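You operate a simulated robot arm through the tools that you are given. There is no shell and no other tool. Be economical: measure what you need, move in short steps, check, and stop when the job is done.

You run a simulated two-armed robot. Do the job below in one go: nothing can be reset, and whatever is moved stays where it is left.

## Task
Take the teal cup from the shelf of the feed table and leave it on the feed card. Then stack the blue block that says "No. 75" from the black mat on the feed table on top of the blue block labelled "No. 57". Then take the teal sponge and leave it on the top of the intake box. Then put one of the white jars from the top of the care cabinet on the pink block. Then take the white sponge and put it on top of the yellow mask. Then take the blue tin from the top of the care cabinet and put it on the back of the result table. Then put the clear jug on the despatch bench top away on the front of the mixing bench. Then open the band drawer, fetch the orange scoop and set it in the inside of the band drawer and shut the drawer again. Then take the teal tag from the shelf of the orders board and leave it on the middle shelf of the store rack. Then take the blue tag and leave it on the filter disc on the top of the care cabinet. Then open the yellow bar, put the purple tin on the middle shelf of the store rack away on the lower shelf of the store rack and shut the bar again. Then lift the pads lid open. The order counts. Set down upright: white jar, clear jug, purple tin.

Only the result counts: the job must be done as asked and must still hold three seconds after the hand-in. Knocking over, shifting, dropping, spilling or breaking anything else fails it. A push-on lid holds only when it is set on centred and level and pressed home; a screw cap is set on level and turned clockwise until tight.

## Robot
Two 6-joint arms with two-finger parallel grippers on one trunk, on a base that drives. Base frame: it is fixed to the floor where the robot stands at the start and does not move with it; the origin is under the middle of the robot, x ahead of it, y to its left, z up; the surface under the hand at the start is at about z = 780. Units: mm, degrees, N and s.
The left shoulder is at the start at [-96, 177, 782], the right one opposite. With the tool pointing down near the work surface each hand reaches from about 100 to 700 mm from the robot's upright axis, wherever it stands, measured 20 degrees to its own side. Places, roughly: back of the result table (221x20 cm) [1260, -3480, 760]; band drawer [-5100, -3000, 300]; blue block [1000, -250, 750]; blue tag (5x3x10 cm) [-1000, -1600, 900]; blue tin (8x8x8 cm) [-300, -1300, 900]; clear jug [-4250, -3500, 750]; feed card [500, 0, 750]; filter disc (6x6x2 cm) [-700, -1200, 900]; front of the mixing bench (156x25 cm) [-7820, 2420, 900]; inside of the band drawer [-5100, -3200, 200]; lower shelf of the store rack [2900, -700, 500]; middle shelf of the store rack [2900, -1400, 900]; orange scoop (12x6x5 cm) [-4200, -3300, 800]; pads lid [-1500, -1300, 600]; pink block [-250, -1250, 750]; purple tin [3000, -1250, 1000]; teal cup (8x8x8 cm) [700, -200, 300]; teal sponge (8x6x6 cm) [-500, -1100, 900]; teal tag (5x3x10 cm) [-1200, -1600, 900]; top of the intake box (23x108 cm) [-1680, 3780, 800]; white jar (5x5x6 cm) [-400, -1200, 900]; white sponge (8x6x6 cm) [-600, -1100, 900]; yellow bar [2700, -700, 500]; yellow mask (8x8x4 cm) [500, 100, 800]. Payload 1.57 kg a hand.
The tool frame of a hand sits at the grasp point between the pads (the TCP): z along the fingers, y along the line on which they close. The tips reach 30 mm beyond it. The gripper opens to 80 mm. The fingers are 17 mm wide and 12 mm thick; the gripper's body (40 by 82 mm) begins 80 mm behind the TCP.
Orientation is told as [roll, pitch, yaw] about the base's x, y, z axes, in that order, counted from this pose: with the fingers straight down and closing along the base's y, the tool's x points along the base's -x, its y along +y and its z along -z.

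## Interface
- The arms move only by the tool jog_arm. It takes "left_series", "right_series" or both (then of equal length, played together; a hand with none holds still); each is a list of rows, each a list of 7 numbers: the shift along the tool's x, y, z in mm, then the turn, a rotation vector about the tool's x, y, z in degrees, then the closure in counts, from 0 (fully open) to 255 (shut). In form: [[dx, dy, dz, wx, wy, wz, grip], ...]. A call has 1 to 10 rows; each row shifts and turns the commanded pose from where the row before left it, along the tool's axes as they then stand. A row lasts 0.2 s, in which the tool goes at most 50 mm and 8.6 degrees; a call with a longer step from one row to the next is refused whole, and so is a gripper value outside its range. A pose out of reach is approached as far as the arm can. The call stops where the force on the tool passes 40 N (or 10 N more than at its start, if that is more) or the arm is blocked; 0.2 s more then pass. Each finger travels about 72 mm/s and halts on what it meets, pressing with about 39 N; the grip force reading is that of the motor and also rises with nothing between the fingers. The clock runs only during rows and for 0.2 s after the last one: add rows that do not move to give the fingers time. The reply holds the time, the measured pose of the TCP, the force on the tool along the base axes, the opening and the grip force, in the units named above and with some noise, with the torque about the TCP (base axes, N m) and any sound that the robot's microphone picked up.
- Cameras (640 x 400 px; columns grow to the right, rows downward): "scene" is now at [37.9, -13.6, 1506.6]; the picture's right is [-0.17, -0.99, 0.00], its down [-0.73, 0.12, -0.67] and it looks along [0.66, -0.11, -0.74] (base axes); focal length 287 px, centre (320, 200). "left" rides on the left gripper at [72, 7, -122] in its tool frame; the picture's right is [-0.09, 1.00, 0.00], its down [-0.84, -0.08, -0.54] and it looks along [-0.54, -0.05, 0.84] (tool axes); focal length 238 px, centre (320, 200). "right" rides on the right gripper at [72, -7, -122] in its tool frame; the picture's right is [0.09, 1.00, 0.00], its down [-0.84, 0.08, -0.54] and it looks along [-0.54, 0.05, 0.84] (tool axes); focal length 238 px, centre (320, 200). There is no depth. A picture from a camera that has moved, and an enlarged one, comes with that camera's place and axes in the base frame and with its lens.
- capture(camera): a new picture of that camera. It takes no simulated time.
- move_column(by): slides the trunk up (or, below 0, down) by that many mm; the arms and the scene camera ride with it, the base frame stays. It gives what a move gives, with no picture.
- base_move(legs): drives the robot by 1 to 6 legs, each [ahead, left, turn to the left] in mm, mm and degrees, along the robot's own axes; the way and the turn of a leg run together, so that a leg with both is an arc; at most 1500 mm and 180 degrees a leg. The arms and the cameras ride along, it lands a little off, and it stops where it bumps. It gives what a move gives.
- aim_head(pan, tilt): turns the head with the scene camera to pan (to the left, within 143 degrees either way) and tilt (down, from -29 to 69), counted from straight ahead of the robot. It gives what a move gives.
- inspect(camera, box): a new picture of the part [left, top, right, bottom] of that camera's present view, enlarged. It takes no simulated time.
- job_done(): hands the job in; it is judged then, once.

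Work in short steps. Places have to be worked out from the pictures, the camera data and where the tool is seen: move nearer, look again, correct. Check each grasp and each placing, and mend what went wrong. You have 598 turns and 370 pictures in all, those below and enlarged ones among them. Open the grippers and draw the arms clear of the work before you hand the job in, unless the task says otherwise.

The tools are called after "Emit:" as name(argument=value, ...) on one line, values as JSON. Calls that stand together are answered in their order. jog_arm: Moves the arms, as the interface text tells. Its arguments: {"type":"object","properties":{"left_series":{"type":"array"},"right_series":{"type":"array"}},"required":[]} The other tools are called the same way: move_column (by) slides the trunk up or down; base_move (legs) drives the base; aim_head (pan, tilt) turns the head that bears the scene camera; capture (camera) takes a picture; inspect (camera, box) takes an enlarged picture of a part of a camera's view; job_done () hands the job in.

At the start:

```text
t: 0.0
left_tcp_pos: [564.0, 133.4, 1079.2]
left_ee_rot: [-0.1, 0.0, 0.0]
left_force: [0.8, 0.0, 0.3]
left_wrist_torque: [0.0, 0.01, -0.01]
left_gripper_width: 79.9
left_grasp_force: 0.1
right_tcp_pos: [491.4, -292.4, 1045.9]
right_ee_rot: [0.0, 0.0, 0.0]
right_force: [-0.1, 0.1, -0.2]
right_wrist_torque: [0.03, 0.04, 0.01]
right_gripper_width: 80.0
right_grasp_force: 0.1
trunk travel left (down, up): [-225.0, 102.0]
robot x, y, heading: [1.4, -2.3, 0.4]
head pan, tilt: [-9.6, 47.9]
```

scene: 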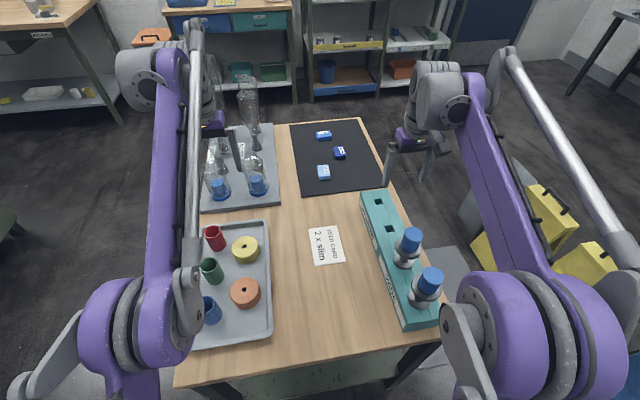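
right: 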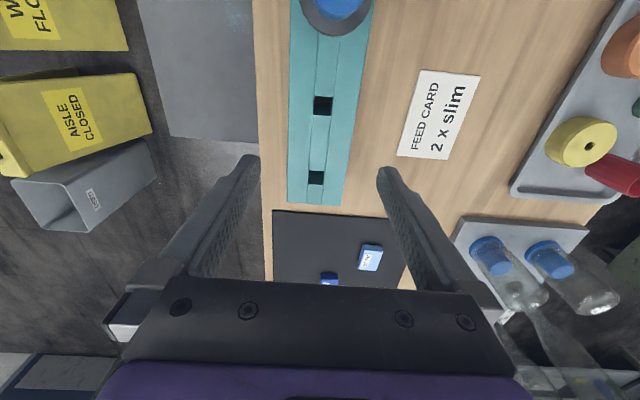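
left: 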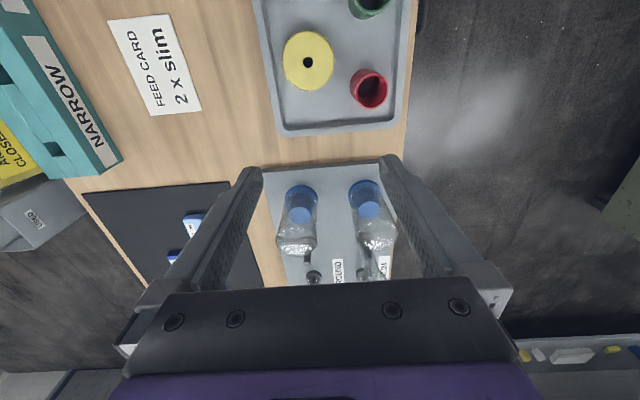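

The blocks are on the black mat and the feed card is on the table. I start by enlarging the mat and card to read labels.

Emit:
inspect(camera="scene", box=[280, 110, 400, 190])

Emit:
aim_head(pan=0, tilt=20)

Emit:
capture(camera="scene")

Emit:
aim_head(pan=-75, tilt=20)

Emit:
capture(camera="scene")

Emit:
aim_head(pan=-140, tilt=20)

Emit:
capture(camera="scene")

Emit:
aim_head(pan=75, tilt=20)

Emit:
capture(camera="scene")

Emit:
aim_head(pan=140, tilt=20)

Emit:
capture(camera="scene")

```text
5.00 times, centred on (340, 150) of scene
camera zoom: at [37.9, -13.6, 1506.6], right [-0.17, -0.99, 0.0], down [-0.73, 0.12, -0.67], along [0.66, -0.11, -0.74], focal length 1434 px, centre (220, 450)
```

zoom: 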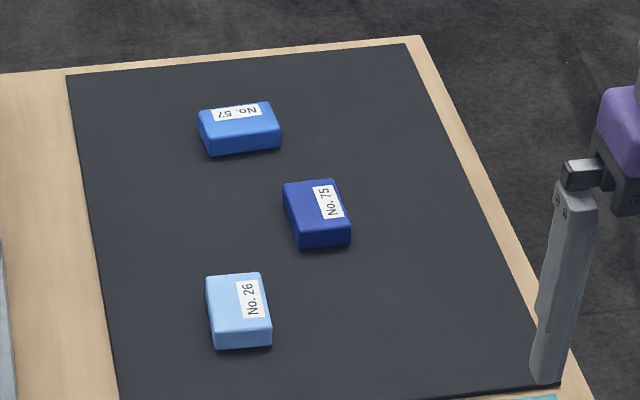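

```text
t: 0.9
left_tcp_pos: [564.4, 134.4, 1078.6]
left_ee_rot: [-0.1, 0.0, 0.0]
left_force: [-0.6, -0.2, -0.1]
left_wrist_torque: [0.01, -0.01, -0.03]
left_gripper_width: 79.9
left_grasp_force: 0.1
right_tcp_pos: [492.5, -292.8, 1047.4]
right_ee_rot: [0.0, 0.1, 0.1]
right_force: [-0.7, 0.0, 0.1]
right_wrist_torque: [0.0, 0.0, 0.0]
right_gripper_width: 80.0
right_grasp_force: 0.0
trunk travel left (down, up): [-225.0, 102.0]
robot x, y, heading: [1.3, 0.1, -0.2]
head pan, tilt: [0.0, 20.0]
```

```text
365 pictures are left
camera scene: at [53.3, -0.5, 1549.4], right [0.0, -1.0, 0.0], down [-0.34, 0.0, -0.94], along [0.94, 0.0, -0.34], focal length 287 px, centre (320, 200)
```

scene: 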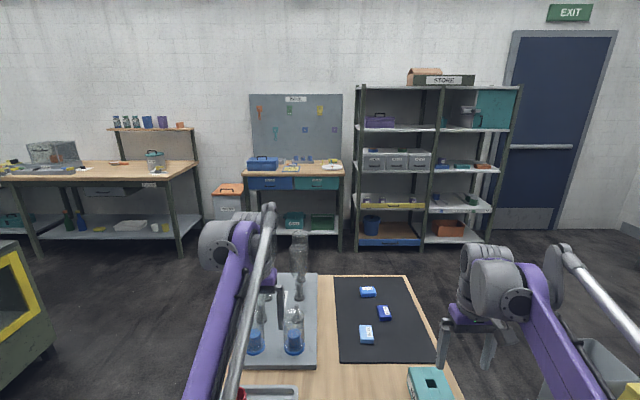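

```text
t: 2.4
left_tcp_pos: [563.7, 133.7, 1078.3]
left_ee_rot: [0.0, -0.1, 0.1]
left_force: [-0.8, 0.1, -0.4]
left_wrist_torque: [0.0, 0.01, -0.02]
left_gripper_width: 79.8
left_grasp_force: 0.0
right_tcp_pos: [492.4, -293.5, 1046.8]
right_ee_rot: [0.0, 0.0, 0.0]
right_force: [0.2, -0.7, -0.7]
right_wrist_torque: [0.03, 0.03, 0.03]
right_gripper_width: 80.0
right_grasp_force: 0.0
trunk travel left (down, up): [-225.0, 102.0]
robot x, y, heading: [-2.3, -0.7, -0.0]
head pan, tilt: [-75.0, 20.0]
```

```text
364 pictures are left
camera scene: at [-15.7, -90.4, 1549.4], right [-0.97, -0.26, 0.0], down [-0.09, 0.33, -0.94], along [0.24, -0.91, -0.34], focal length 287 px, centre (320, 200)
```

scene: 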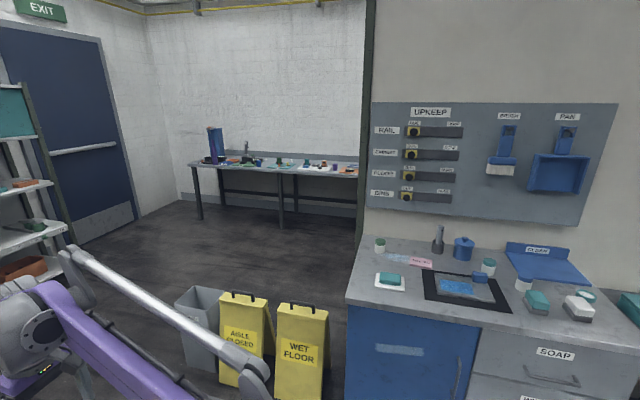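

```text
t: 3.8
left_tcp_pos: [564.2, 133.7, 1079.7]
left_ee_rot: [0.0, 0.0, 0.0]
left_force: [0.2, 0.4, -0.8]
left_wrist_torque: [-0.02, 0.03, -0.01]
left_gripper_width: 79.9
left_grasp_force: 0.1
right_tcp_pos: [493.4, -293.9, 1046.7]
right_ee_rot: [-0.1, 0.1, 0.0]
right_force: [-0.3, 0.8, 0.2]
right_wrist_torque: [-0.01, 0.03, -0.01]
right_gripper_width: 79.9
right_grasp_force: 0.0
trunk travel left (down, up): [-225.0, 102.0]
robot x, y, heading: [-2.4, 0.1, -0.1]
head pan, tilt: [-140.0, 20.0]
```

```text
363 pictures are left
camera scene: at [-111.2, -60.4, 1549.4], right [-0.64, 0.77, 0.0], down [0.26, 0.22, -0.94], along [-0.72, -0.6, -0.34], focal length 287 px, centre (320, 200)
```

scene: 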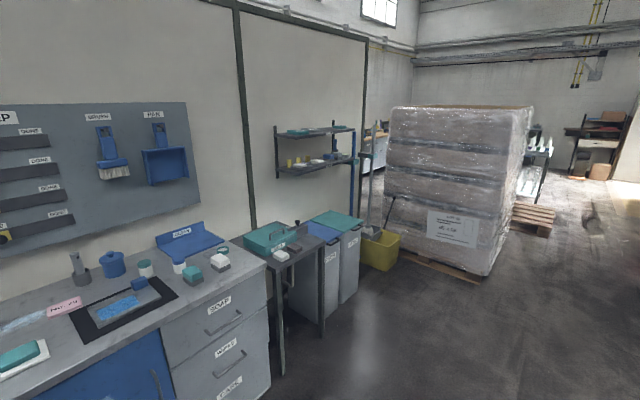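

```text
t: 6.9
left_tcp_pos: [564.4, 133.8, 1078.5]
left_ee_rot: [0.1, 0.0, 0.0]
left_force: [0.5, -0.1, 0.0]
left_wrist_torque: [-0.02, -0.03, 0.0]
left_gripper_width: 80.1
left_grasp_force: 0.1
right_tcp_pos: [491.4, -293.7, 1046.4]
right_ee_rot: [0.0, 0.0, 0.0]
right_force: [-0.1, -0.6, 0.5]
right_wrist_torque: [0.0, 0.01, 0.03]
right_gripper_width: 80.0
right_grasp_force: 0.0
trunk travel left (down, up): [-225.0, 102.0]
robot x, y, heading: [-1.1, -1.4, 0.0]
head pan, tilt: [75.0, 20.0]
```

```text
362 pictures are left
camera scene: at [-15.8, 89.4, 1549.4], right [0.97, -0.26, 0.0], down [-0.09, -0.33, -0.94], along [0.24, 0.91, -0.34], focal length 287 px, centre (320, 200)
```

scene: 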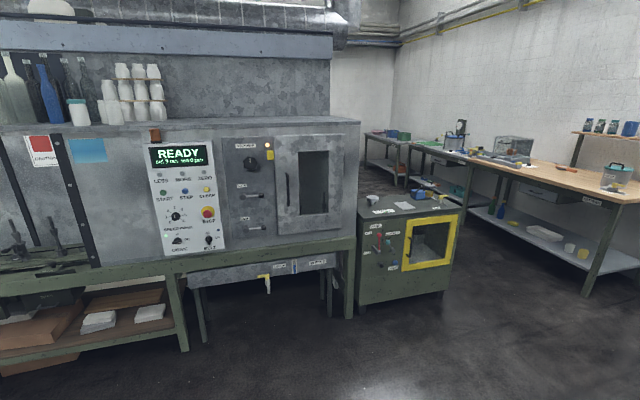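

```text
t: 8.2
left_tcp_pos: [565.8, 134.3, 1079.4]
left_ee_rot: [0.0, 0.1, 0.0]
left_force: [-1.0, -0.7, 0.8]
left_wrist_torque: [0.02, 0.01, 0.02]
left_gripper_width: 79.9
left_grasp_force: 0.1
right_tcp_pos: [492.3, -293.2, 1045.5]
right_ee_rot: [0.0, 0.0, -0.1]
right_force: [-0.1, -0.6, -1.0]
right_wrist_torque: [-0.01, -0.02, -0.01]
right_gripper_width: 80.0
right_grasp_force: 0.1
trunk travel left (down, up): [-225.0, 102.0]
robot x, y, heading: [2.8, 1.6, -0.1]
head pan, tilt: [140.0, 20.0]
```

```text
361 pictures are left
camera scene: at [-111.2, 59.4, 1549.4], right [0.64, 0.77, 0.0], down [0.26, -0.22, -0.94], along [-0.72, 0.6, -0.34], focal length 287 px, centre (320, 200)
```

scene: 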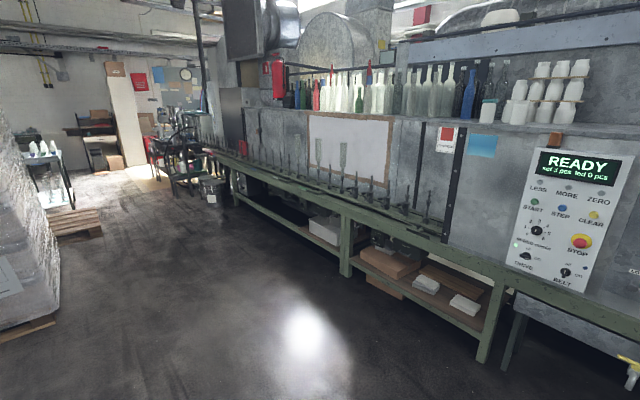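

Next I check the clearance around the robot and under the table by looking down to the right and ahead.

Emit:
aim_head(pan=-60, tilt=60)

Emit:
capture(camera="scene")

Emit:
aim_head(pan=-120, tilt=60)

Emit:
capture(camera="scene")

```text
t: 11.2
left_tcp_pos: [565.1, 134.1, 1078.3]
left_ee_rot: [0.0, -0.1, 0.1]
left_force: [-0.4, -0.1, -0.5]
left_wrist_torque: [-0.02, 0.01, 0.01]
left_gripper_width: 79.7
left_grasp_force: 0.0
right_tcp_pos: [492.7, -292.9, 1046.9]
right_ee_rot: [-0.1, 0.0, 0.0]
right_force: [0.1, -0.6, -1.0]
right_wrist_torque: [0.0, -0.03, -0.01]
right_gripper_width: 79.9
right_grasp_force: 0.0
trunk travel left (down, up): [-225.0, 102.0]
robot x, y, heading: [0.3, -4.4, 0.1]
head pan, tilt: [-60.0, 60.0]
```

```text
360 pictures are left
camera scene: at [-6.5, -58.2, 1491.3], right [-0.87, -0.5, 0.0], down [-0.43, 0.75, -0.5], along [0.25, -0.43, -0.87], focal length 287 px, centre (320, 200)
```

scene: 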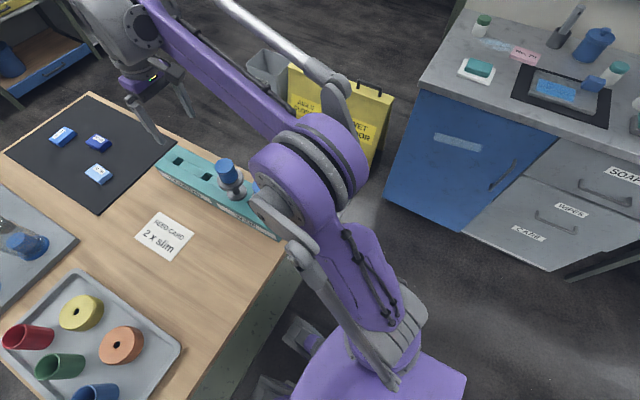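

```text
t: 12.4
left_tcp_pos: [565.0, 134.4, 1078.6]
left_ee_rot: [0.1, 0.0, 0.0]
left_force: [-0.8, 1.0, -0.4]
left_wrist_torque: [-0.01, 0.0, 0.0]
left_gripper_width: 80.1
left_grasp_force: 0.0
right_tcp_pos: [492.3, -293.7, 1046.8]
right_ee_rot: [0.0, 0.0, 0.0]
right_force: [0.1, -1.3, -0.1]
right_wrist_torque: [0.01, 0.0, 0.02]
right_gripper_width: 79.6
right_grasp_force: 0.2
trunk travel left (down, up): [-225.0, 102.0]
robot x, y, heading: [0.5, -4.0, -0.2]
head pan, tilt: [-120.0, 60.0]
```

```text
359 pictures are left
camera scene: at [-73.2, -58.2, 1491.3], right [-0.87, 0.5, 0.0], down [0.43, 0.75, -0.5], along [-0.25, -0.43, -0.87], focal length 287 px, centre (320, 200)
```

scene: 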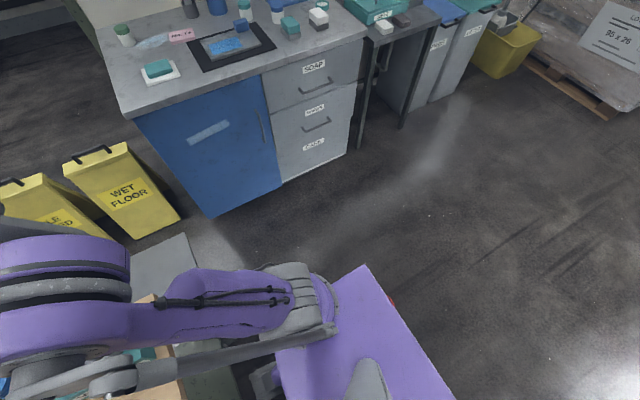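

Cabinet top seems about z≈750–780 with its front at y≈-1050, so there's a ~650 mm corridor to the right of the table. I retract both arms before driving there.

Emit:
jog_arm(left_series=[[45, 0, 0, 0, 0, 0, 0], [45, 0, 0, 0, 0, 0, 0], [45, 0, 0, 0, 0, 0, 0], [45, 0, 0, 0, 0, 0, 0], [0, 0, 0, 0, 0, 0, 0]], right_series=[[30, 0, 0, 0, 0, 0, 0], [30, 0, 0, 0, 0, 0, 0], [30, 0, -10, 0, 0, 0, 0], [30, 0, -10, 0, 0, 0, 0], [0, 0, 0, 0, 0, 0, 0]])

Emit:
base_move(legs=[[0, -500, 0]])

Emit:
aim_head(pan=0, tilt=45)

Emit:
capture(camera="scene")

```text
t: 13.7
left_tcp_pos: [385.4, 132.1, 1077.5]
left_ee_rot: [0.0, 0.1, 0.0]
left_force: [0.6, -0.2, 1.0]
left_wrist_torque: [-0.01, 0.02, -0.01]
left_gripper_width: 79.8
left_grasp_force: 0.1
right_tcp_pos: [372.1, -293.2, 1067.0]
right_ee_rot: [-0.1, 0.1, 0.0]
right_force: [0.0, 0.5, 0.4]
right_wrist_torque: [0.0, 0.07, 0.01]
right_gripper_width: 80.0
right_grasp_force: 0.0
trunk travel left (down, up): [-225.0, 102.0]
robot x, y, heading: [-0.2, 1.0, 0.1]
head pan, tilt: [-120.0, 60.0]
```

```text
t: 16.2
left_tcp_pos: [381.2, -38.0, 1078.5]
left_ee_rot: [-0.1, 0.0, 0.5]
left_force: [-0.5, 0.6, -0.2]
left_wrist_torque: [0.02, -0.05, 0.02]
left_gripper_width: 79.9
left_grasp_force: 0.1
right_tcp_pos: [373.0, -462.7, 1067.9]
right_ee_rot: [-0.1, -0.1, 0.4]
right_force: [0.0, -0.8, -0.1]
right_wrist_torque: [-0.05, -0.02, 0.0]
right_gripper_width: 80.0
right_grasp_force: 0.1
trunk travel left (down, up): [-225.0, 102.0]
robot x, y, heading: [-0.4, -169.8, 0.4]
head pan, tilt: [-120.0, 60.0]
stopped in leg 1: the robot was blocked; the commanded pose is now the measured one
```

```text
t: 18.2
left_tcp_pos: [382.4, -38.4, 1078.9]
left_ee_rot: [0.0, -0.1, 0.4]
left_force: [-0.4, 1.4, 0.9]
left_wrist_torque: [0.0, 0.01, 0.03]
left_gripper_width: 79.8
left_grasp_force: 0.1
right_tcp_pos: [372.4, -463.7, 1067.4]
right_ee_rot: [0.0, 0.0, 0.4]
right_force: [0.3, 0.1, -0.4]
right_wrist_torque: [0.03, 0.02, -0.03]
right_gripper_width: 80.0
right_grasp_force: 0.0
trunk travel left (down, up): [-225.0, 102.0]
robot x, y, heading: [-3.3, -174.3, 0.6]
head pan, tilt: [0.0, 45.0]
```

```text
358 pictures are left
camera scene: at [39.2, -173.9, 1510.7], right [0.01, -1.0, 0.0], down [-0.71, -0.01, -0.71], along [0.71, 0.01, -0.71], focal length 287 px, centre (320, 200)
```

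scene: 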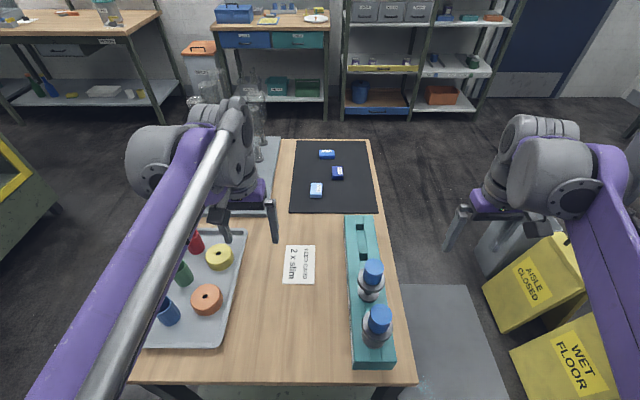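

The base bumped, likely on the table's front-right leg, with its front between the legs. I back off before going sideways.

Emit:
base_move(legs=[[-250, 0, 0], [0, -530, 0]])

Emit:
capture(camera="scene")

```text
t: 24.4
left_tcp_pos: [133.4, -544.4, 1078.0]
left_ee_rot: [-0.2, 0.1, 0.3]
left_force: [0.1, 0.0, 0.2]
left_wrist_torque: [-0.04, -0.01, -0.04]
left_gripper_width: 80.0
left_grasp_force: 0.0
right_tcp_pos: [123.8, -970.8, 1067.3]
right_ee_rot: [-0.1, -0.1, 0.2]
right_force: [-0.1, 0.3, 0.8]
right_wrist_torque: [-0.01, 0.02, 0.02]
right_gripper_width: 80.1
right_grasp_force: 0.0
trunk travel left (down, up): [-225.0, 102.0]
robot x, y, heading: [-250.4, -679.8, 0.5]
head pan, tilt: [0.0, 45.0]
stopped in leg 2: the robot was blocked; the commanded pose is now the measured one
```

```text
357 pictures are left
camera scene: at [-209.5, -679.7, 1510.8], right [0.01, -1.0, 0.0], down [-0.71, 0.0, -0.71], along [0.71, 0.0, -0.71], focal length 287 px, centre (320, 200)
```

scene: 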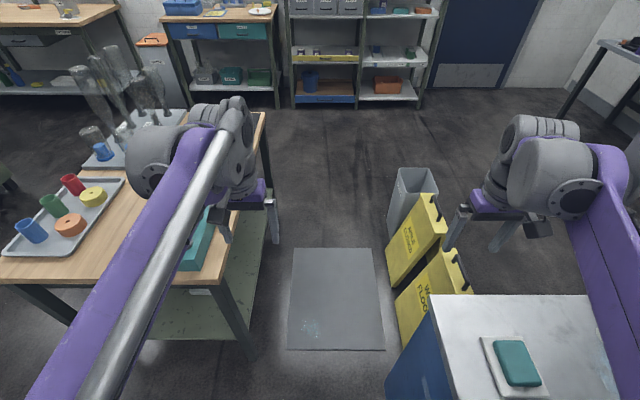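

Blocked now by the cabinet front (about y≈-900). I look straight down at my own base to learn its footprint.

Emit:
aim_head(pan=0, tilt=69)

Emit:
capture(camera="scene")

Emit:
aim_head(pan=90, tilt=69)

Emit:
capture(camera="scene")

Emit:
aim_head(pan=-90, tilt=69)

Emit:
capture(camera="scene")

```text
t: 25.2
left_tcp_pos: [133.1, -546.0, 1079.0]
left_ee_rot: [0.1, 0.0, 0.2]
left_force: [0.9, -1.0, -0.4]
left_wrist_torque: [0.01, -0.01, -0.01]
left_gripper_width: 80.0
left_grasp_force: 0.1
right_tcp_pos: [123.2, -971.4, 1067.0]
right_ee_rot: [0.1, -0.1, 0.2]
right_force: [0.0, 0.4, -0.9]
right_wrist_torque: [0.02, 0.04, -0.02]
right_gripper_width: 79.9
right_grasp_force: 0.0
trunk travel left (down, up): [-225.0, 102.0]
robot x, y, heading: [-253.4, -679.8, 0.1]
head pan, tilt: [0.0, 68.8]
```

```text
356 pictures are left
camera scene: at [-234.9, -680.6, 1481.9], right [0.01, -1.0, 0.0], down [-0.93, 0.0, -0.36], along [0.36, 0.0, -0.93], focal length 287 px, centre (320, 200)
```

scene: 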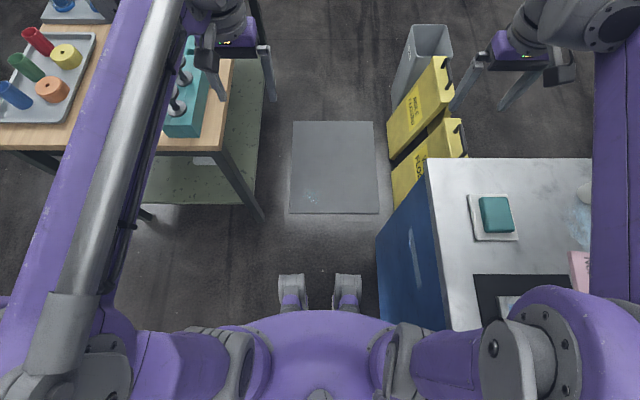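

```text
t: 26.9
left_tcp_pos: [133.7, -546.1, 1078.5]
left_ee_rot: [0.1, 0.0, 0.3]
left_force: [0.0, -0.4, 0.5]
left_wrist_torque: [0.05, -0.01, 0.0]
left_gripper_width: 79.7
left_grasp_force: 0.1
right_tcp_pos: [122.0, -971.4, 1066.6]
right_ee_rot: [0.1, -0.2, 0.1]
right_force: [-0.6, 0.1, -0.7]
right_wrist_torque: [-0.01, 0.01, 0.04]
right_gripper_width: 80.0
right_grasp_force: 0.0
trunk travel left (down, up): [-225.0, 102.0]
robot x, y, heading: [-251.4, -678.3, 0.4]
head pan, tilt: [90.0, 68.8]
```

```text
355 pictures are left
camera scene: at [-291.0, -625.1, 1481.9], right [1.0, 0.0, 0.0], down [0.0, -0.93, -0.36], along [0.0, 0.36, -0.93], focal length 287 px, centre (320, 200)
```

scene: 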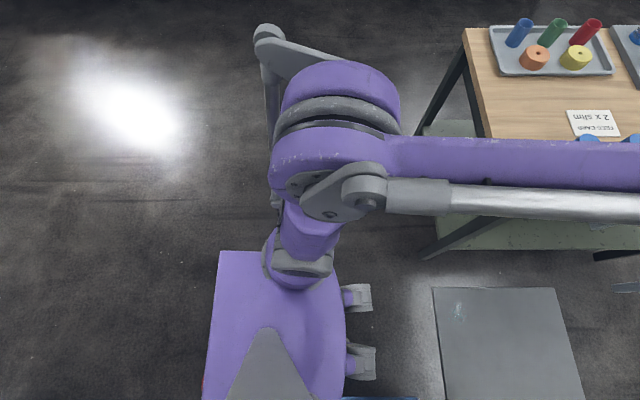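

```text
t: 29.6
left_tcp_pos: [132.9, -546.1, 1078.0]
left_ee_rot: [0.0, 0.0, 0.3]
left_force: [-0.4, 0.3, 0.7]
left_wrist_torque: [-0.01, 0.01, 0.01]
left_gripper_width: 80.0
left_grasp_force: 0.1
right_tcp_pos: [123.1, -971.1, 1066.9]
right_ee_rot: [0.0, -0.1, 0.2]
right_force: [0.9, -0.9, -1.0]
right_wrist_torque: [0.01, -0.03, -0.02]
right_gripper_width: 80.0
right_grasp_force: 0.1
trunk travel left (down, up): [-225.0, 102.0]
robot x, y, heading: [-250.0, -677.5, 0.4]
head pan, tilt: [-90.0, 68.8]
```

```text
354 pictures are left
camera scene: at [-290.5, -736.9, 1481.9], right [-1.0, -0.01, 0.0], down [-0.01, 0.93, -0.36], along [0.0, -0.36, -0.93], focal length 287 px, centre (320, 200)
```

scene: 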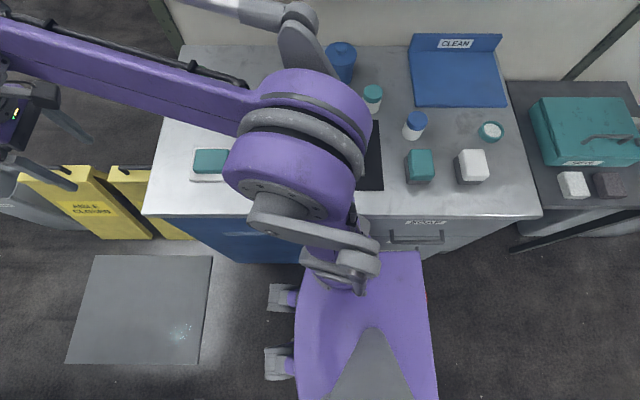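

Footprint: roughly ±230 wide, front wheels +200, rear about -370. I'll drive through the corridor to the open area past the table, turn left there and come back sideways.

Emit:
base_move(legs=[[0, 35, 0], [1300, 0, 0], [550, -30, 0], [0, 0, 90]])

Emit:
aim_head(pan=60, tilt=40)

Emit:
capture(camera="scene")

```text
t: 36.3
left_tcp_pos: [1407.1, -498.3, 1079.0]
left_ee_rot: [0.0, 0.0, 0.9]
left_force: [0.9, -0.3, 0.2]
left_wrist_torque: [-0.05, -0.01, 0.02]
left_gripper_width: 79.9
left_grasp_force: 0.1
right_tcp_pos: [1400.8, -923.6, 1066.1]
right_ee_rot: [0.1, -0.1, 0.9]
right_force: [0.1, -0.6, -0.6]
right_wrist_torque: [-0.01, -0.01, -0.02]
right_gripper_width: 80.3
right_grasp_force: 0.1
trunk travel left (down, up): [-225.0, 102.0]
robot x, y, heading: [1027.9, -636.9, 0.8]
head pan, tilt: [-90.0, 68.8]
stopped in leg 2: the robot was blocked; the commanded pose is now the measured one
```

```text
t: 38.7
left_tcp_pos: [1407.0, -499.0, 1078.8]
left_ee_rot: [0.0, 0.0, 0.9]
left_force: [0.4, -0.1, -0.9]
left_wrist_torque: [-0.01, 0.01, -0.01]
left_gripper_width: 80.1
left_grasp_force: 0.0
right_tcp_pos: [1400.4, -923.5, 1067.1]
right_ee_rot: [0.0, -0.1, 0.9]
right_force: [0.4, -0.5, 0.3]
right_wrist_torque: [-0.01, 0.03, 0.0]
right_gripper_width: 80.2
right_grasp_force: 0.1
trunk travel left (down, up): [-225.0, 102.0]
robot x, y, heading: [1023.9, -635.2, 0.9]
head pan, tilt: [60.0, 40.0]
```

```text
353 pictures are left
camera scene: at [1025.3, -564.7, 1518.1], right [0.87, -0.49, 0.0], down [-0.31, -0.56, -0.77], along [0.37, 0.67, -0.64], focal length 287 px, centre (320, 200)
```

scene: 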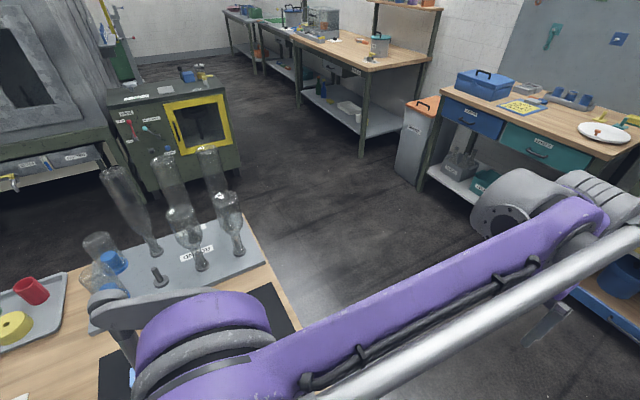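

Something stopped the base at x≈1028. I look on both sides to find it.

Emit:
aim_head(pan=-40, tilt=60)

Emit:
capture(camera="scene")

Emit:
aim_head(pan=90, tilt=65)

Emit:
capture(camera="scene")

Emit:
aim_head(pan=-110, tilt=60)

Emit:
capture(camera="scene")

```text
t: 40.4
left_tcp_pos: [1406.1, -499.4, 1079.3]
left_ee_rot: [0.0, 0.1, 0.9]
left_force: [0.2, -0.3, 0.6]
left_wrist_torque: [0.0, -0.02, 0.0]
left_gripper_width: 79.6
left_grasp_force: 0.0
right_tcp_pos: [1401.0, -924.4, 1066.4]
right_ee_rot: [0.1, -0.1, 0.9]
right_force: [0.8, 0.2, -0.5]
right_wrist_torque: [-0.01, 0.01, -0.02]
right_gripper_width: 80.1
right_grasp_force: 0.1
trunk travel left (down, up): [-225.0, 102.0]
robot x, y, heading: [1026.5, -637.7, 1.1]
head pan, tilt: [-40.0, 60.0]
```

```text
352 pictures are left
camera scene: at [1035.8, -680.9, 1491.2], right [-0.63, -0.78, 0.0], down [-0.67, 0.55, -0.5], along [0.39, -0.31, -0.87], focal length 287 px, centre (320, 200)
```

scene: 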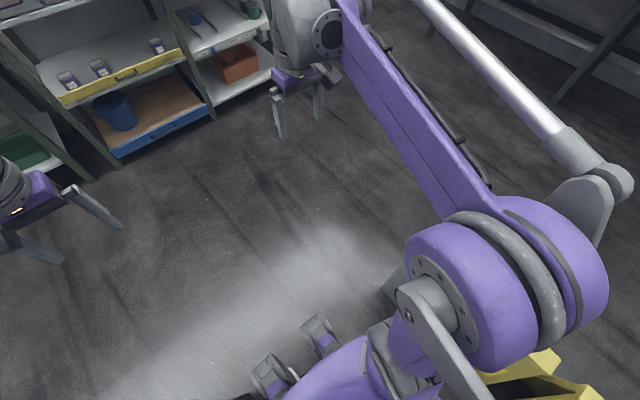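

```text
t: 42.5
left_tcp_pos: [1406.2, -498.6, 1078.0]
left_ee_rot: [0.0, 0.0, 1.0]
left_force: [-0.4, 0.4, -0.5]
left_wrist_torque: [0.04, 0.01, -0.01]
left_gripper_width: 79.9
left_grasp_force: 0.1
right_tcp_pos: [1401.1, -924.0, 1065.9]
right_ee_rot: [0.0, -0.2, 0.9]
right_force: [0.0, 0.2, -0.3]
right_wrist_torque: [0.03, 0.01, -0.05]
right_gripper_width: 80.0
right_grasp_force: 0.0
trunk travel left (down, up): [-225.0, 102.0]
robot x, y, heading: [1024.2, -636.3, 1.2]
head pan, tilt: [90.0, 65.0]
```

```text
351 pictures are left
camera scene: at [983.0, -578.2, 1485.8], right [1.0, 0.02, 0.0], down [0.01, -0.91, -0.42], along [-0.01, 0.42, -0.91], focal length 287 px, centre (320, 200)
```

scene: 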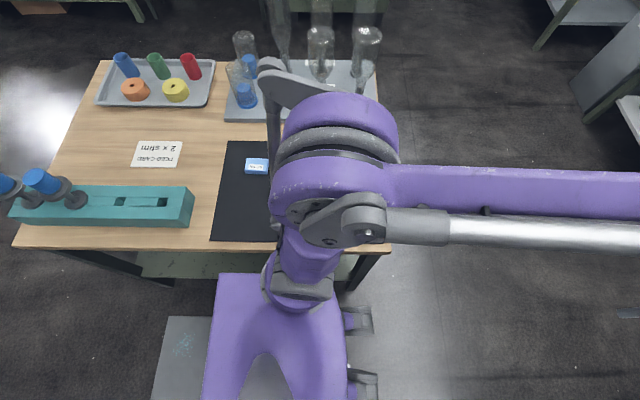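

```text
t: 45.5
left_tcp_pos: [1406.6, -499.1, 1078.2]
left_ee_rot: [0.0, 0.0, 0.9]
left_force: [0.5, -1.1, 0.2]
left_wrist_torque: [0.05, 0.02, 0.01]
left_gripper_width: 80.1
left_grasp_force: 0.1
right_tcp_pos: [1401.6, -923.1, 1067.7]
right_ee_rot: [0.1, -0.1, 0.9]
right_force: [0.8, 0.4, 0.3]
right_wrist_torque: [0.01, 0.02, 0.01]
right_gripper_width: 80.2
right_grasp_force: 0.0
trunk travel left (down, up): [-225.0, 102.0]
robot x, y, heading: [1025.7, -639.6, 0.8]
head pan, tilt: [-110.0, 60.0]
```

```text
350 pictures are left
camera scene: at [962.4, -701.9, 1491.2], right [-0.95, 0.33, 0.0], down [0.28, 0.82, -0.5], along [-0.16, -0.47, -0.87], focal length 287 px, centre (320, 200)
```

scene: 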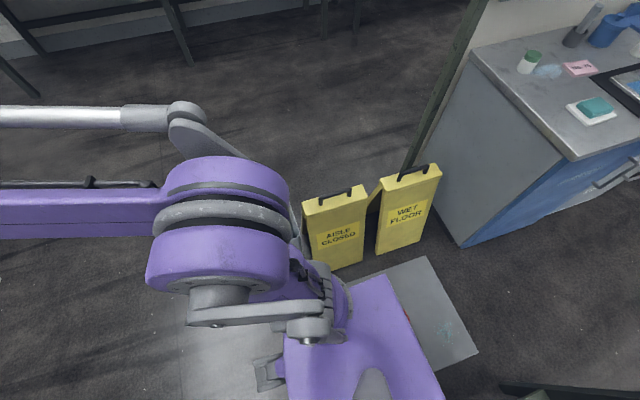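

Probably the far table leg foot at the left front wheel; the bin seems clear at y≈-1060. I shift right slightly and continue.

Emit:
base_move(legs=[[0, -50, -0.8], [620, 0, 0], [0, 0, 90]])

Emit:
aim_head(pan=50, tilt=35)

Emit:
capture(camera="scene")

```text
t: 53.5
left_tcp_pos: [1503.3, -300.7, 1079.0]
left_ee_rot: [0.0, 0.1, 90.7]
left_force: [0.0, -0.5, -0.4]
left_wrist_torque: [-0.03, 0.0, 0.02]
left_gripper_width: 80.1
left_grasp_force: 0.0
right_tcp_pos: [1928.5, -306.5, 1066.6]
right_ee_rot: [0.1, -0.1, 90.8]
right_force: [0.3, 0.4, 0.5]
right_wrist_torque: [0.0, 0.0, 0.02]
right_gripper_width: 80.2
right_grasp_force: 0.1
trunk travel left (down, up): [-225.0, 102.0]
robot x, y, heading: [1640.5, -681.5, 90.8]
head pan, tilt: [-110.0, 60.0]
```

```text
t: 56.0
left_tcp_pos: [1503.4, -299.5, 1079.4]
left_ee_rot: [0.0, -0.1, 90.7]
left_force: [0.3, -0.2, 0.8]
left_wrist_torque: [0.0, 0.0, 0.04]
left_gripper_width: 79.9
left_grasp_force: 0.1
right_tcp_pos: [1929.4, -307.0, 1067.3]
right_ee_rot: [-0.1, -0.1, 90.7]
right_force: [-0.4, -0.1, 0.3]
right_wrist_torque: [-0.03, -0.01, 0.03]
right_gripper_width: 79.9
right_grasp_force: 0.0
trunk travel left (down, up): [-225.0, 102.0]
robot x, y, heading: [1640.7, -684.8, 90.8]
head pan, tilt: [50.0, 35.0]
```

```text
349 pictures are left
camera scene: at [1573.0, -668.0, 1525.6], right [0.63, 0.77, 0.0], down [0.44, -0.36, -0.82], along [-0.63, 0.52, -0.57], focal length 287 px, centre (320, 200)
```

scene: 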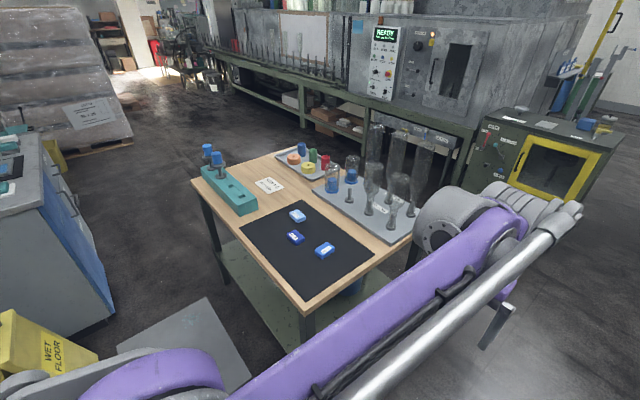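

Clear of the table. Now I slide sideways to about x=760 with the front facing the table's right side, keeping y≈-630.

Emit:
base_move(legs=[[50, 0, -0.8], [0, 870, 0]])

Emit:
aim_head(pan=0, tilt=60)

Emit:
capture(camera="scene")

```text
t: 60.7
left_tcp_pos: [1101.1, -251.8, 1079.3]
left_ee_rot: [-0.1, -0.1, 89.6]
left_force: [-1.0, 0.2, -0.3]
left_wrist_torque: [0.01, -0.04, 0.01]
left_gripper_width: 80.0
left_grasp_force: 0.1
right_tcp_pos: [1525.9, -267.6, 1067.9]
right_ee_rot: [-0.1, -0.2, 89.6]
right_force: [-0.9, -0.1, -0.4]
right_wrist_torque: [0.06, -0.05, -0.02]
right_gripper_width: 80.0
right_grasp_force: 0.0
trunk travel left (down, up): [-225.0, 102.0]
robot x, y, heading: [1231.7, -637.2, 89.7]
head pan, tilt: [50.0, 35.0]
stopped in leg 2: the robot was blocked; the commanded pose is now the measured one
```

```text
t: 61.9
left_tcp_pos: [1102.6, -251.3, 1077.0]
left_ee_rot: [-0.1, 0.0, 89.6]
left_force: [0.1, 0.5, -0.9]
left_wrist_torque: [-0.03, -0.01, 0.0]
left_gripper_width: 80.0
left_grasp_force: 0.0
right_tcp_pos: [1527.8, -264.8, 1067.0]
right_ee_rot: [-0.1, 0.0, 89.7]
right_force: [1.0, 0.4, -0.5]
right_wrist_torque: [0.02, 0.02, 0.0]
right_gripper_width: 79.8
right_grasp_force: 0.1
trunk travel left (down, up): [-225.0, 102.0]
robot x, y, heading: [1232.4, -639.2, 89.5]
head pan, tilt: [0.0, 60.0]
```

```text
348 pictures are left
camera scene: at [1232.9, -610.3, 1491.3], right [1.0, 0.0, 0.0], down [0.0, -0.87, -0.5], along [0.0, 0.5, -0.87], focal length 287 px, centre (320, 200)
```

scene: 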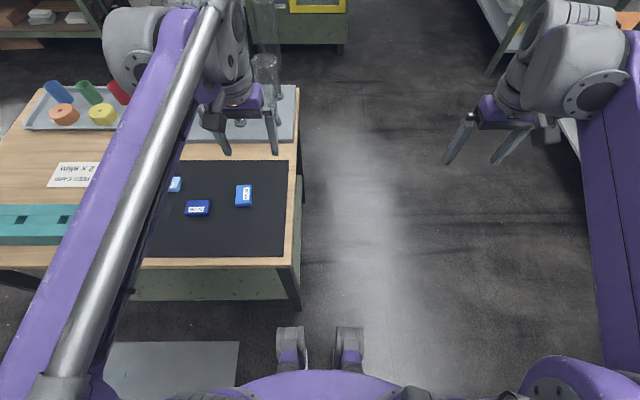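

Blocked again at x≈1232. I check whether the left arm is near the tall bottles, and look back for the bin.

Emit:
inspect(camera="scene", box=[100, 0, 340, 150])

Emit:
capture(camera="left")

Emit:
aim_head(pan=140, tilt=60)

Emit:
capture(camera="scene")

```text
2.67 times, centred on (220, 75) of scene
camera zoom: at [1232.9, -610.3, 1491.3], right [1.0, 0.0, 0.0], down [0.0, -0.87, -0.5], along [0.0, 0.5, -0.87], focal length 765 px, centre (587, 533)
```

zoom: 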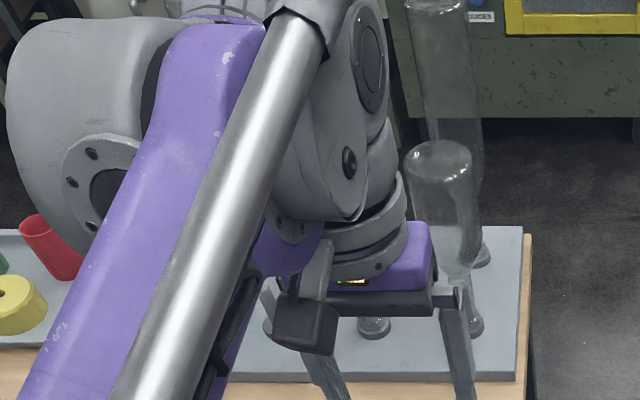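

```text
346 pictures are left
camera left: at [1095.6, -323.2, 1199.3], right [-1.0, 0.1, 0.0], down [0.08, 0.84, 0.54], along [0.05, 0.54, -0.84], focal length 238 px, centre (320, 200)
```

left: 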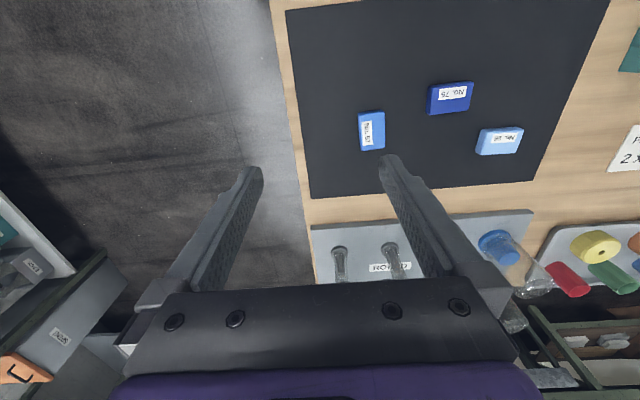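

```text
t: 64.2
left_tcp_pos: [1103.1, -251.7, 1078.0]
left_ee_rot: [0.0, 0.0, 89.5]
left_force: [0.5, 0.0, -0.7]
left_wrist_torque: [0.02, 0.0, 0.01]
left_gripper_width: 79.9
left_grasp_force: 0.0
right_tcp_pos: [1528.4, -265.7, 1066.8]
right_ee_rot: [0.0, -0.1, 89.5]
right_force: [-0.6, 0.0, 0.3]
right_wrist_torque: [0.0, 0.0, 0.01]
right_gripper_width: 79.9
right_grasp_force: 0.1
trunk travel left (down, up): [-225.0, 102.0]
robot x, y, heading: [1232.6, -638.2, 89.5]
head pan, tilt: [140.0, 60.0]
```

```text
345 pictures are left
camera scene: at [1189.4, -727.9, 1491.3], right [-0.76, 0.65, 0.0], down [0.56, 0.66, -0.5], along [-0.32, -0.38, -0.87], focal length 287 px, centre (320, 200)
```

scene: 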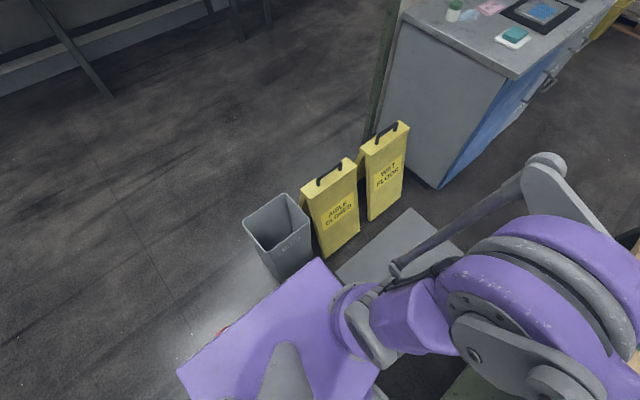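

Geometry is ambiguous: bin behind or table leg in front. I test by moving forward slightly, then left.

Emit:
base_move(legs=[[0, -30, 0], [50, 0, 0], [0, 300, 0]])

```text
t: 65.7
left_tcp_pos: [1132.9, -240.9, 1078.4]
left_ee_rot: [-0.1, 0.0, 89.8]
left_force: [-0.1, -1.0, 0.6]
left_wrist_torque: [0.0, 0.0, 0.05]
left_gripper_width: 80.2
left_grasp_force: 0.0
right_tcp_pos: [1559.1, -254.0, 1066.8]
right_ee_rot: [0.0, -0.2, 89.8]
right_force: [0.0, -0.2, -0.8]
right_wrist_torque: [0.03, 0.0, -0.02]
right_gripper_width: 80.1
right_grasp_force: 0.1
trunk travel left (down, up): [-225.0, 102.0]
robot x, y, heading: [1261.9, -626.2, 90.3]
head pan, tilt: [140.0, 60.0]
stopped in leg 2: the robot was blocked; the commanded pose is now the measured one
```

Blocked going forward too: the base front is about +250 and the table legs/shelf begin near y≈-380. I back off to y≈-665 and slide left.

Emit:
base_move(legs=[[-38, 0, 0], [0, 450, 0]])

```text
t: 70.6
left_tcp_pos: [681.8, -275.5, 1077.8]
left_ee_rot: [0.0, 0.0, 89.8]
left_force: [-0.3, 0.7, -0.3]
left_wrist_torque: [0.04, 0.0, 0.0]
left_gripper_width: 80.1
left_grasp_force: 0.2
right_tcp_pos: [1107.5, -289.4, 1066.5]
right_ee_rot: [0.0, -0.1, 89.7]
right_force: [-0.6, -0.4, 0.6]
right_wrist_torque: [0.0, 0.03, 0.02]
right_gripper_width: 79.9
right_grasp_force: 0.1
trunk travel left (down, up): [-225.0, 102.0]
robot x, y, heading: [811.7, -661.3, 89.9]
head pan, tilt: [140.0, 60.0]
```

Now beside the table. I pull both hands back off the table, then look under it with the left wrist camera after lowering.

Emit:
jog_arm(left_series=[[45, 0, 0, 0, 0, 0, 0], [45, 0, 0, 0, 0, 0, 0], [45, 0, 0, 0, 0, 0, 0], [45, 0, 0, 0, 0, 0, 0], [30, 0, 0, 0, 0, 0, 0]], right_series=[[45, 0, 0, 0, 0, 0, 0], [45, 0, 0, 0, 0, 0, 0], [45, 0, 0, 0, 0, 0, 0], [45, 0, 0, 0, 0, 0, 0], [20, 0, 0, 0, 0, 0, 0]])

Emit:
aim_head(pan=10, tilt=60)

Emit:
capture(camera="scene")

```text
t: 71.8
left_tcp_pos: [680.7, -488.1, 1080.1]
left_ee_rot: [0.0, 0.0, 89.8]
left_force: [0.0, -0.7, 0.9]
left_wrist_torque: [0.02, -0.05, 0.0]
left_gripper_width: 79.9
left_grasp_force: 0.0
right_tcp_pos: [1104.9, -489.9, 1065.9]
right_ee_rot: [-0.1, -0.1, 89.9]
right_force: [0.3, -0.1, 0.1]
right_wrist_torque: [-0.04, 0.03, -0.01]
right_gripper_width: 80.1
right_grasp_force: 0.0
trunk travel left (down, up): [-225.0, 102.0]
robot x, y, heading: [816.2, -663.7, 90.0]
head pan, tilt: [140.0, 60.0]
```

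```text
t: 73.9
left_tcp_pos: [680.9, -485.1, 1080.2]
left_ee_rot: [0.0, 0.0, 89.8]
left_force: [-0.4, -0.5, -0.4]
left_wrist_torque: [-0.03, -0.02, -0.01]
left_gripper_width: 79.9
left_grasp_force: 0.1
right_tcp_pos: [1106.2, -487.9, 1065.9]
right_ee_rot: [0.0, -0.1, 89.8]
right_force: [-0.8, 0.5, 0.3]
right_wrist_torque: [0.04, -0.02, -0.03]
right_gripper_width: 80.1
right_grasp_force: 0.0
trunk travel left (down, up): [-225.0, 102.0]
robot x, y, heading: [815.0, -659.6, 90.1]
head pan, tilt: [10.0, 60.0]
```

```text
344 pictures are left
camera scene: at [801.7, -635.9, 1491.3], right [0.99, 0.17, 0.0], down [0.15, -0.85, -0.5], along [-0.09, 0.49, -0.87], focal length 287 px, centre (320, 200)
```

scene: 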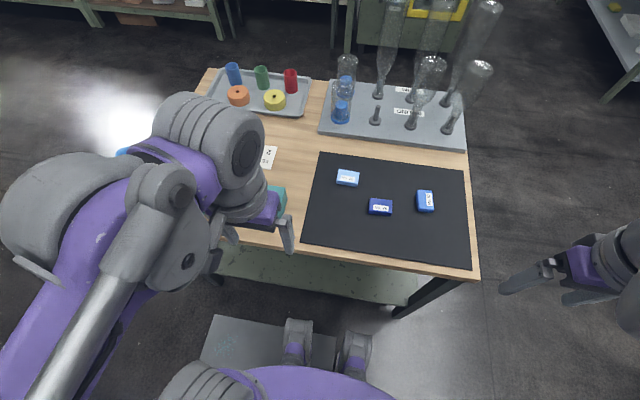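

Trunk goes down fully; both hands are off the table. Then I lower the left hand beside the table.

Emit:
move_column(by=-220)

Emit:
jog_arm(left_series=[[0, 0, 45, 0, 0, 0, 0], [0, 0, 45, 0, 0, 0, 0], [0, 0, 45, 0, 0, 0, 0], [0, 0, 45, 0, 0, 0, 0], [0, 0, 45, 0, 0, 0, 0], [0, 0, 45, 0, 0, 0, 0], [0, 0, 30, 0, 0, 0, 0], [0, 0, 0, 0, 0, 0, 0]])

Emit:
capture(camera="left")

```text
t: 76.3
left_tcp_pos: [681.3, -486.0, 857.6]
left_ee_rot: [0.1, 0.0, 89.8]
left_force: [-0.3, -0.8, -0.3]
left_wrist_torque: [-0.04, 0.0, -0.01]
left_gripper_width: 80.1
left_grasp_force: 0.1
right_tcp_pos: [1106.3, -488.8, 846.0]
right_ee_rot: [0.0, -0.1, 89.8]
right_force: [0.4, 0.7, 0.0]
right_wrist_torque: [0.02, 0.02, 0.0]
right_gripper_width: 80.0
right_grasp_force: 0.1
trunk travel left (down, up): [-5.0, 322.0]
robot x, y, heading: [812.6, -658.7, 90.0]
head pan, tilt: [10.0, 60.0]
```

```text
t: 78.1
left_tcp_pos: [682.5, -485.6, 558.0]
left_ee_rot: [0.0, 0.0, 89.8]
left_force: [-0.3, 0.7, 0.5]
left_wrist_torque: [0.03, -0.01, 0.01]
left_gripper_width: 79.9
left_grasp_force: 0.1
right_tcp_pos: [1106.3, -489.5, 846.9]
right_ee_rot: [0.0, 0.0, 89.9]
right_force: [-1.0, -0.2, 0.3]
right_wrist_torque: [0.01, -0.01, 0.02]
right_gripper_width: 80.1
right_grasp_force: 0.0
trunk travel left (down, up): [-5.0, 322.0]
robot x, y, heading: [815.2, -659.0, 89.8]
head pan, tilt: [10.0, 60.0]
```

```text
343 pictures are left
camera left: at [675.7, -558.0, 678.9], right [-1.0, 0.1, 0.0], down [0.08, 0.84, 0.54], along [0.05, 0.54, -0.84], focal length 238 px, centre (320, 200)
```

left: 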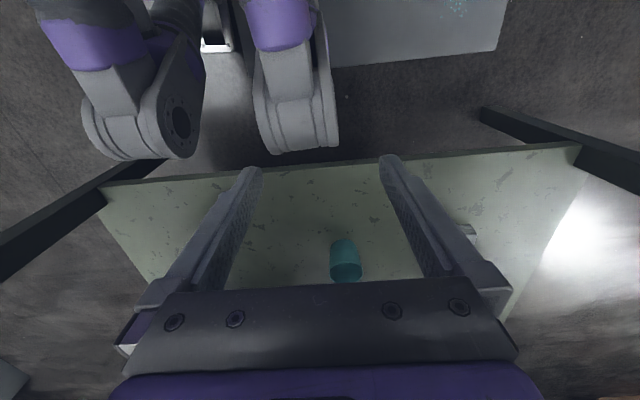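

The teal cup is on the shelf at roughly (658, -170), shelf z≈286, width ~65 mm. I tilt the left hand 45° forward while moving it under the table edge.

Emit:
jog_arm(left_series=[[-30, 4, 20, 0, -7.5, 0, 0], [-27.1, 4, 23.7, 0, -7.5, 0, 0], [-23.8, 4, 27.1, 0, -7.5, 0, 0], [-20, 4, 30, 0, -7.5, 0, 0], [-16, 4, 32.3, 0, -7.5, 0, 0], [-11.6, 4, 34.1, 0, -7.5, 0, 0], [0, 0, 0, 0, 0, 0, 0]])

Emit:
capture(camera="left")

```text
t: 79.7
left_tcp_pos: [659.9, -265.5, 501.2]
left_ee_rot: [0.1, -45.0, 89.8]
left_force: [-0.1, 0.3, 0.0]
left_wrist_torque: [-0.01, -0.02, 0.02]
left_gripper_width: 79.8
left_grasp_force: 0.0
left hand out of reach, approached as far as the arm can: row 4, 5, 6
right_tcp_pos: [1105.7, -488.9, 846.4]
right_ee_rot: [0.0, -0.2, 89.8]
right_force: [0.3, -0.2, -0.5]
right_wrist_torque: [0.02, 0.03, -0.01]
right_gripper_width: 80.4
right_grasp_force: 0.0
trunk travel left (down, up): [-5.0, 322.0]
robot x, y, heading: [814.3, -661.7, 89.9]
head pan, tilt: [10.0, 60.0]
```

```text
342 pictures are left
camera left: at [652.4, -403.0, 535.7], right [-1.0, 0.07, 0.06], down [0.08, 0.21, 0.97], along [0.05, 0.98, -0.21], focal length 238 px, centre (320, 200)
```

left: 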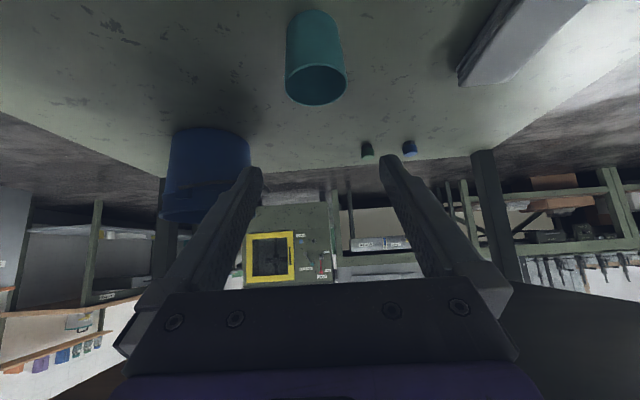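

The cup is at x≈661, upright with a wider rim (≈80) and narrower base. I lower a little and look again to triangulate depth.

Emit:
jog_arm(left_series=[[28, 0, 28, 0, 0, 0, 0], [28, 0, 28, 0, 0, 0, 0], [0, 0, 0, 0, 0, 0, 0]])

Emit:
capture(camera="left")

```text
t: 80.5
left_tcp_pos: [660.6, -226.1, 466.1]
left_ee_rot: [0.0, -44.8, 89.8]
left_force: [0.6, 0.5, 0.1]
left_wrist_torque: [0.01, 0.02, 0.02]
left_gripper_width: 79.9
left_grasp_force: 0.0
left hand out of reach, approached as far as the arm can: row 1, 2
right_tcp_pos: [1106.1, -489.0, 845.5]
right_ee_rot: [0.0, -0.1, 89.8]
right_force: [-0.7, 0.5, 0.0]
right_wrist_torque: [0.01, -0.01, -0.03]
right_gripper_width: 80.0
right_grasp_force: 0.0
trunk travel left (down, up): [-5.0, 322.0]
robot x, y, heading: [813.4, -663.0, 89.8]
head pan, tilt: [10.0, 60.0]
```

```text
341 pictures are left
camera left: at [654.3, -362.5, 500.3], right [-1.0, 0.07, 0.06], down [0.08, 0.21, 0.97], along [0.05, 0.98, -0.21], focal length 238 px, centre (320, 200)
```

left: 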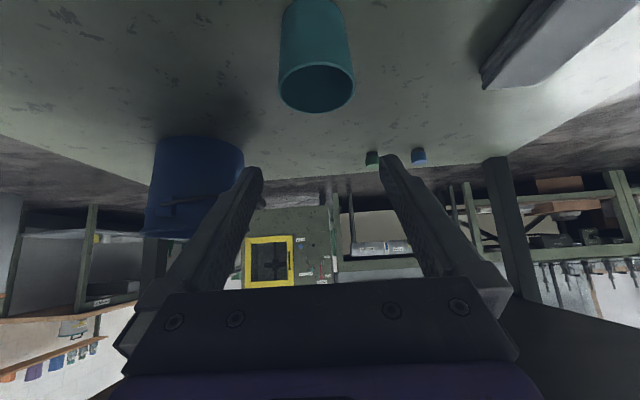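

Triangulation puts the cup axis near y≈-150, shelf z≈275–300. The arm is near its inner limit, so I go forward a little and down, then recheck.

Emit:
jog_arm(left_series=[[15, 0, 35, 0, 0, 0, 0], [28, 0, 28, 0, 0, 0, 0], [0, 0, 0, 0, 0, 0, 0]])

Emit:
capture(camera="left")

```text
t: 81.5
left_tcp_pos: [660.5, -204.2, 427.5]
left_ee_rot: [0.0, -45.6, 90.0]
left_force: [0.1, -0.2, 0.6]
left_wrist_torque: [-0.02, -0.01, 0.0]
left_gripper_width: 80.0
left_grasp_force: 0.0
left hand out of reach, approached as far as the arm can: row 1, 2
right_tcp_pos: [1107.9, -505.3, 847.1]
right_ee_rot: [0.0, -1.0, 90.1]
right_force: [0.8, -0.4, 0.6]
right_wrist_torque: [0.03, 0.0, 0.01]
right_gripper_width: 79.9
right_grasp_force: 0.1
trunk travel left (down, up): [-5.0, 322.0]
robot x, y, heading: [810.6, -668.5, 90.4]
head pan, tilt: [10.0, 60.0]
stopped in row 3 (left hand): the arm was blocked; the commanded pose is now the measured one
```

```text
340 pictures are left
camera left: at [654.5, -341.8, 460.3], right [-1.0, 0.06, 0.07], down [0.08, 0.2, 0.98], along [0.05, 0.98, -0.2], focal length 238 px, centre (320, 200)
```

left: 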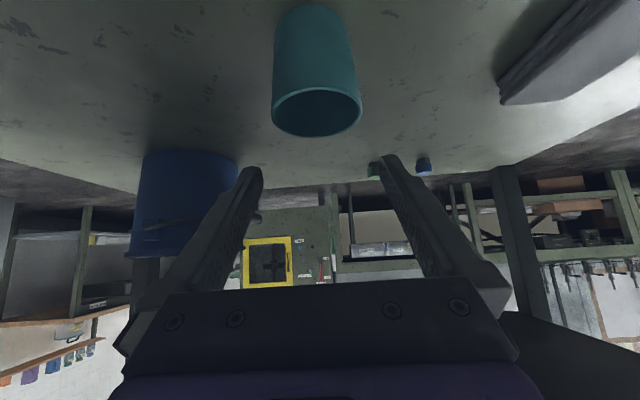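

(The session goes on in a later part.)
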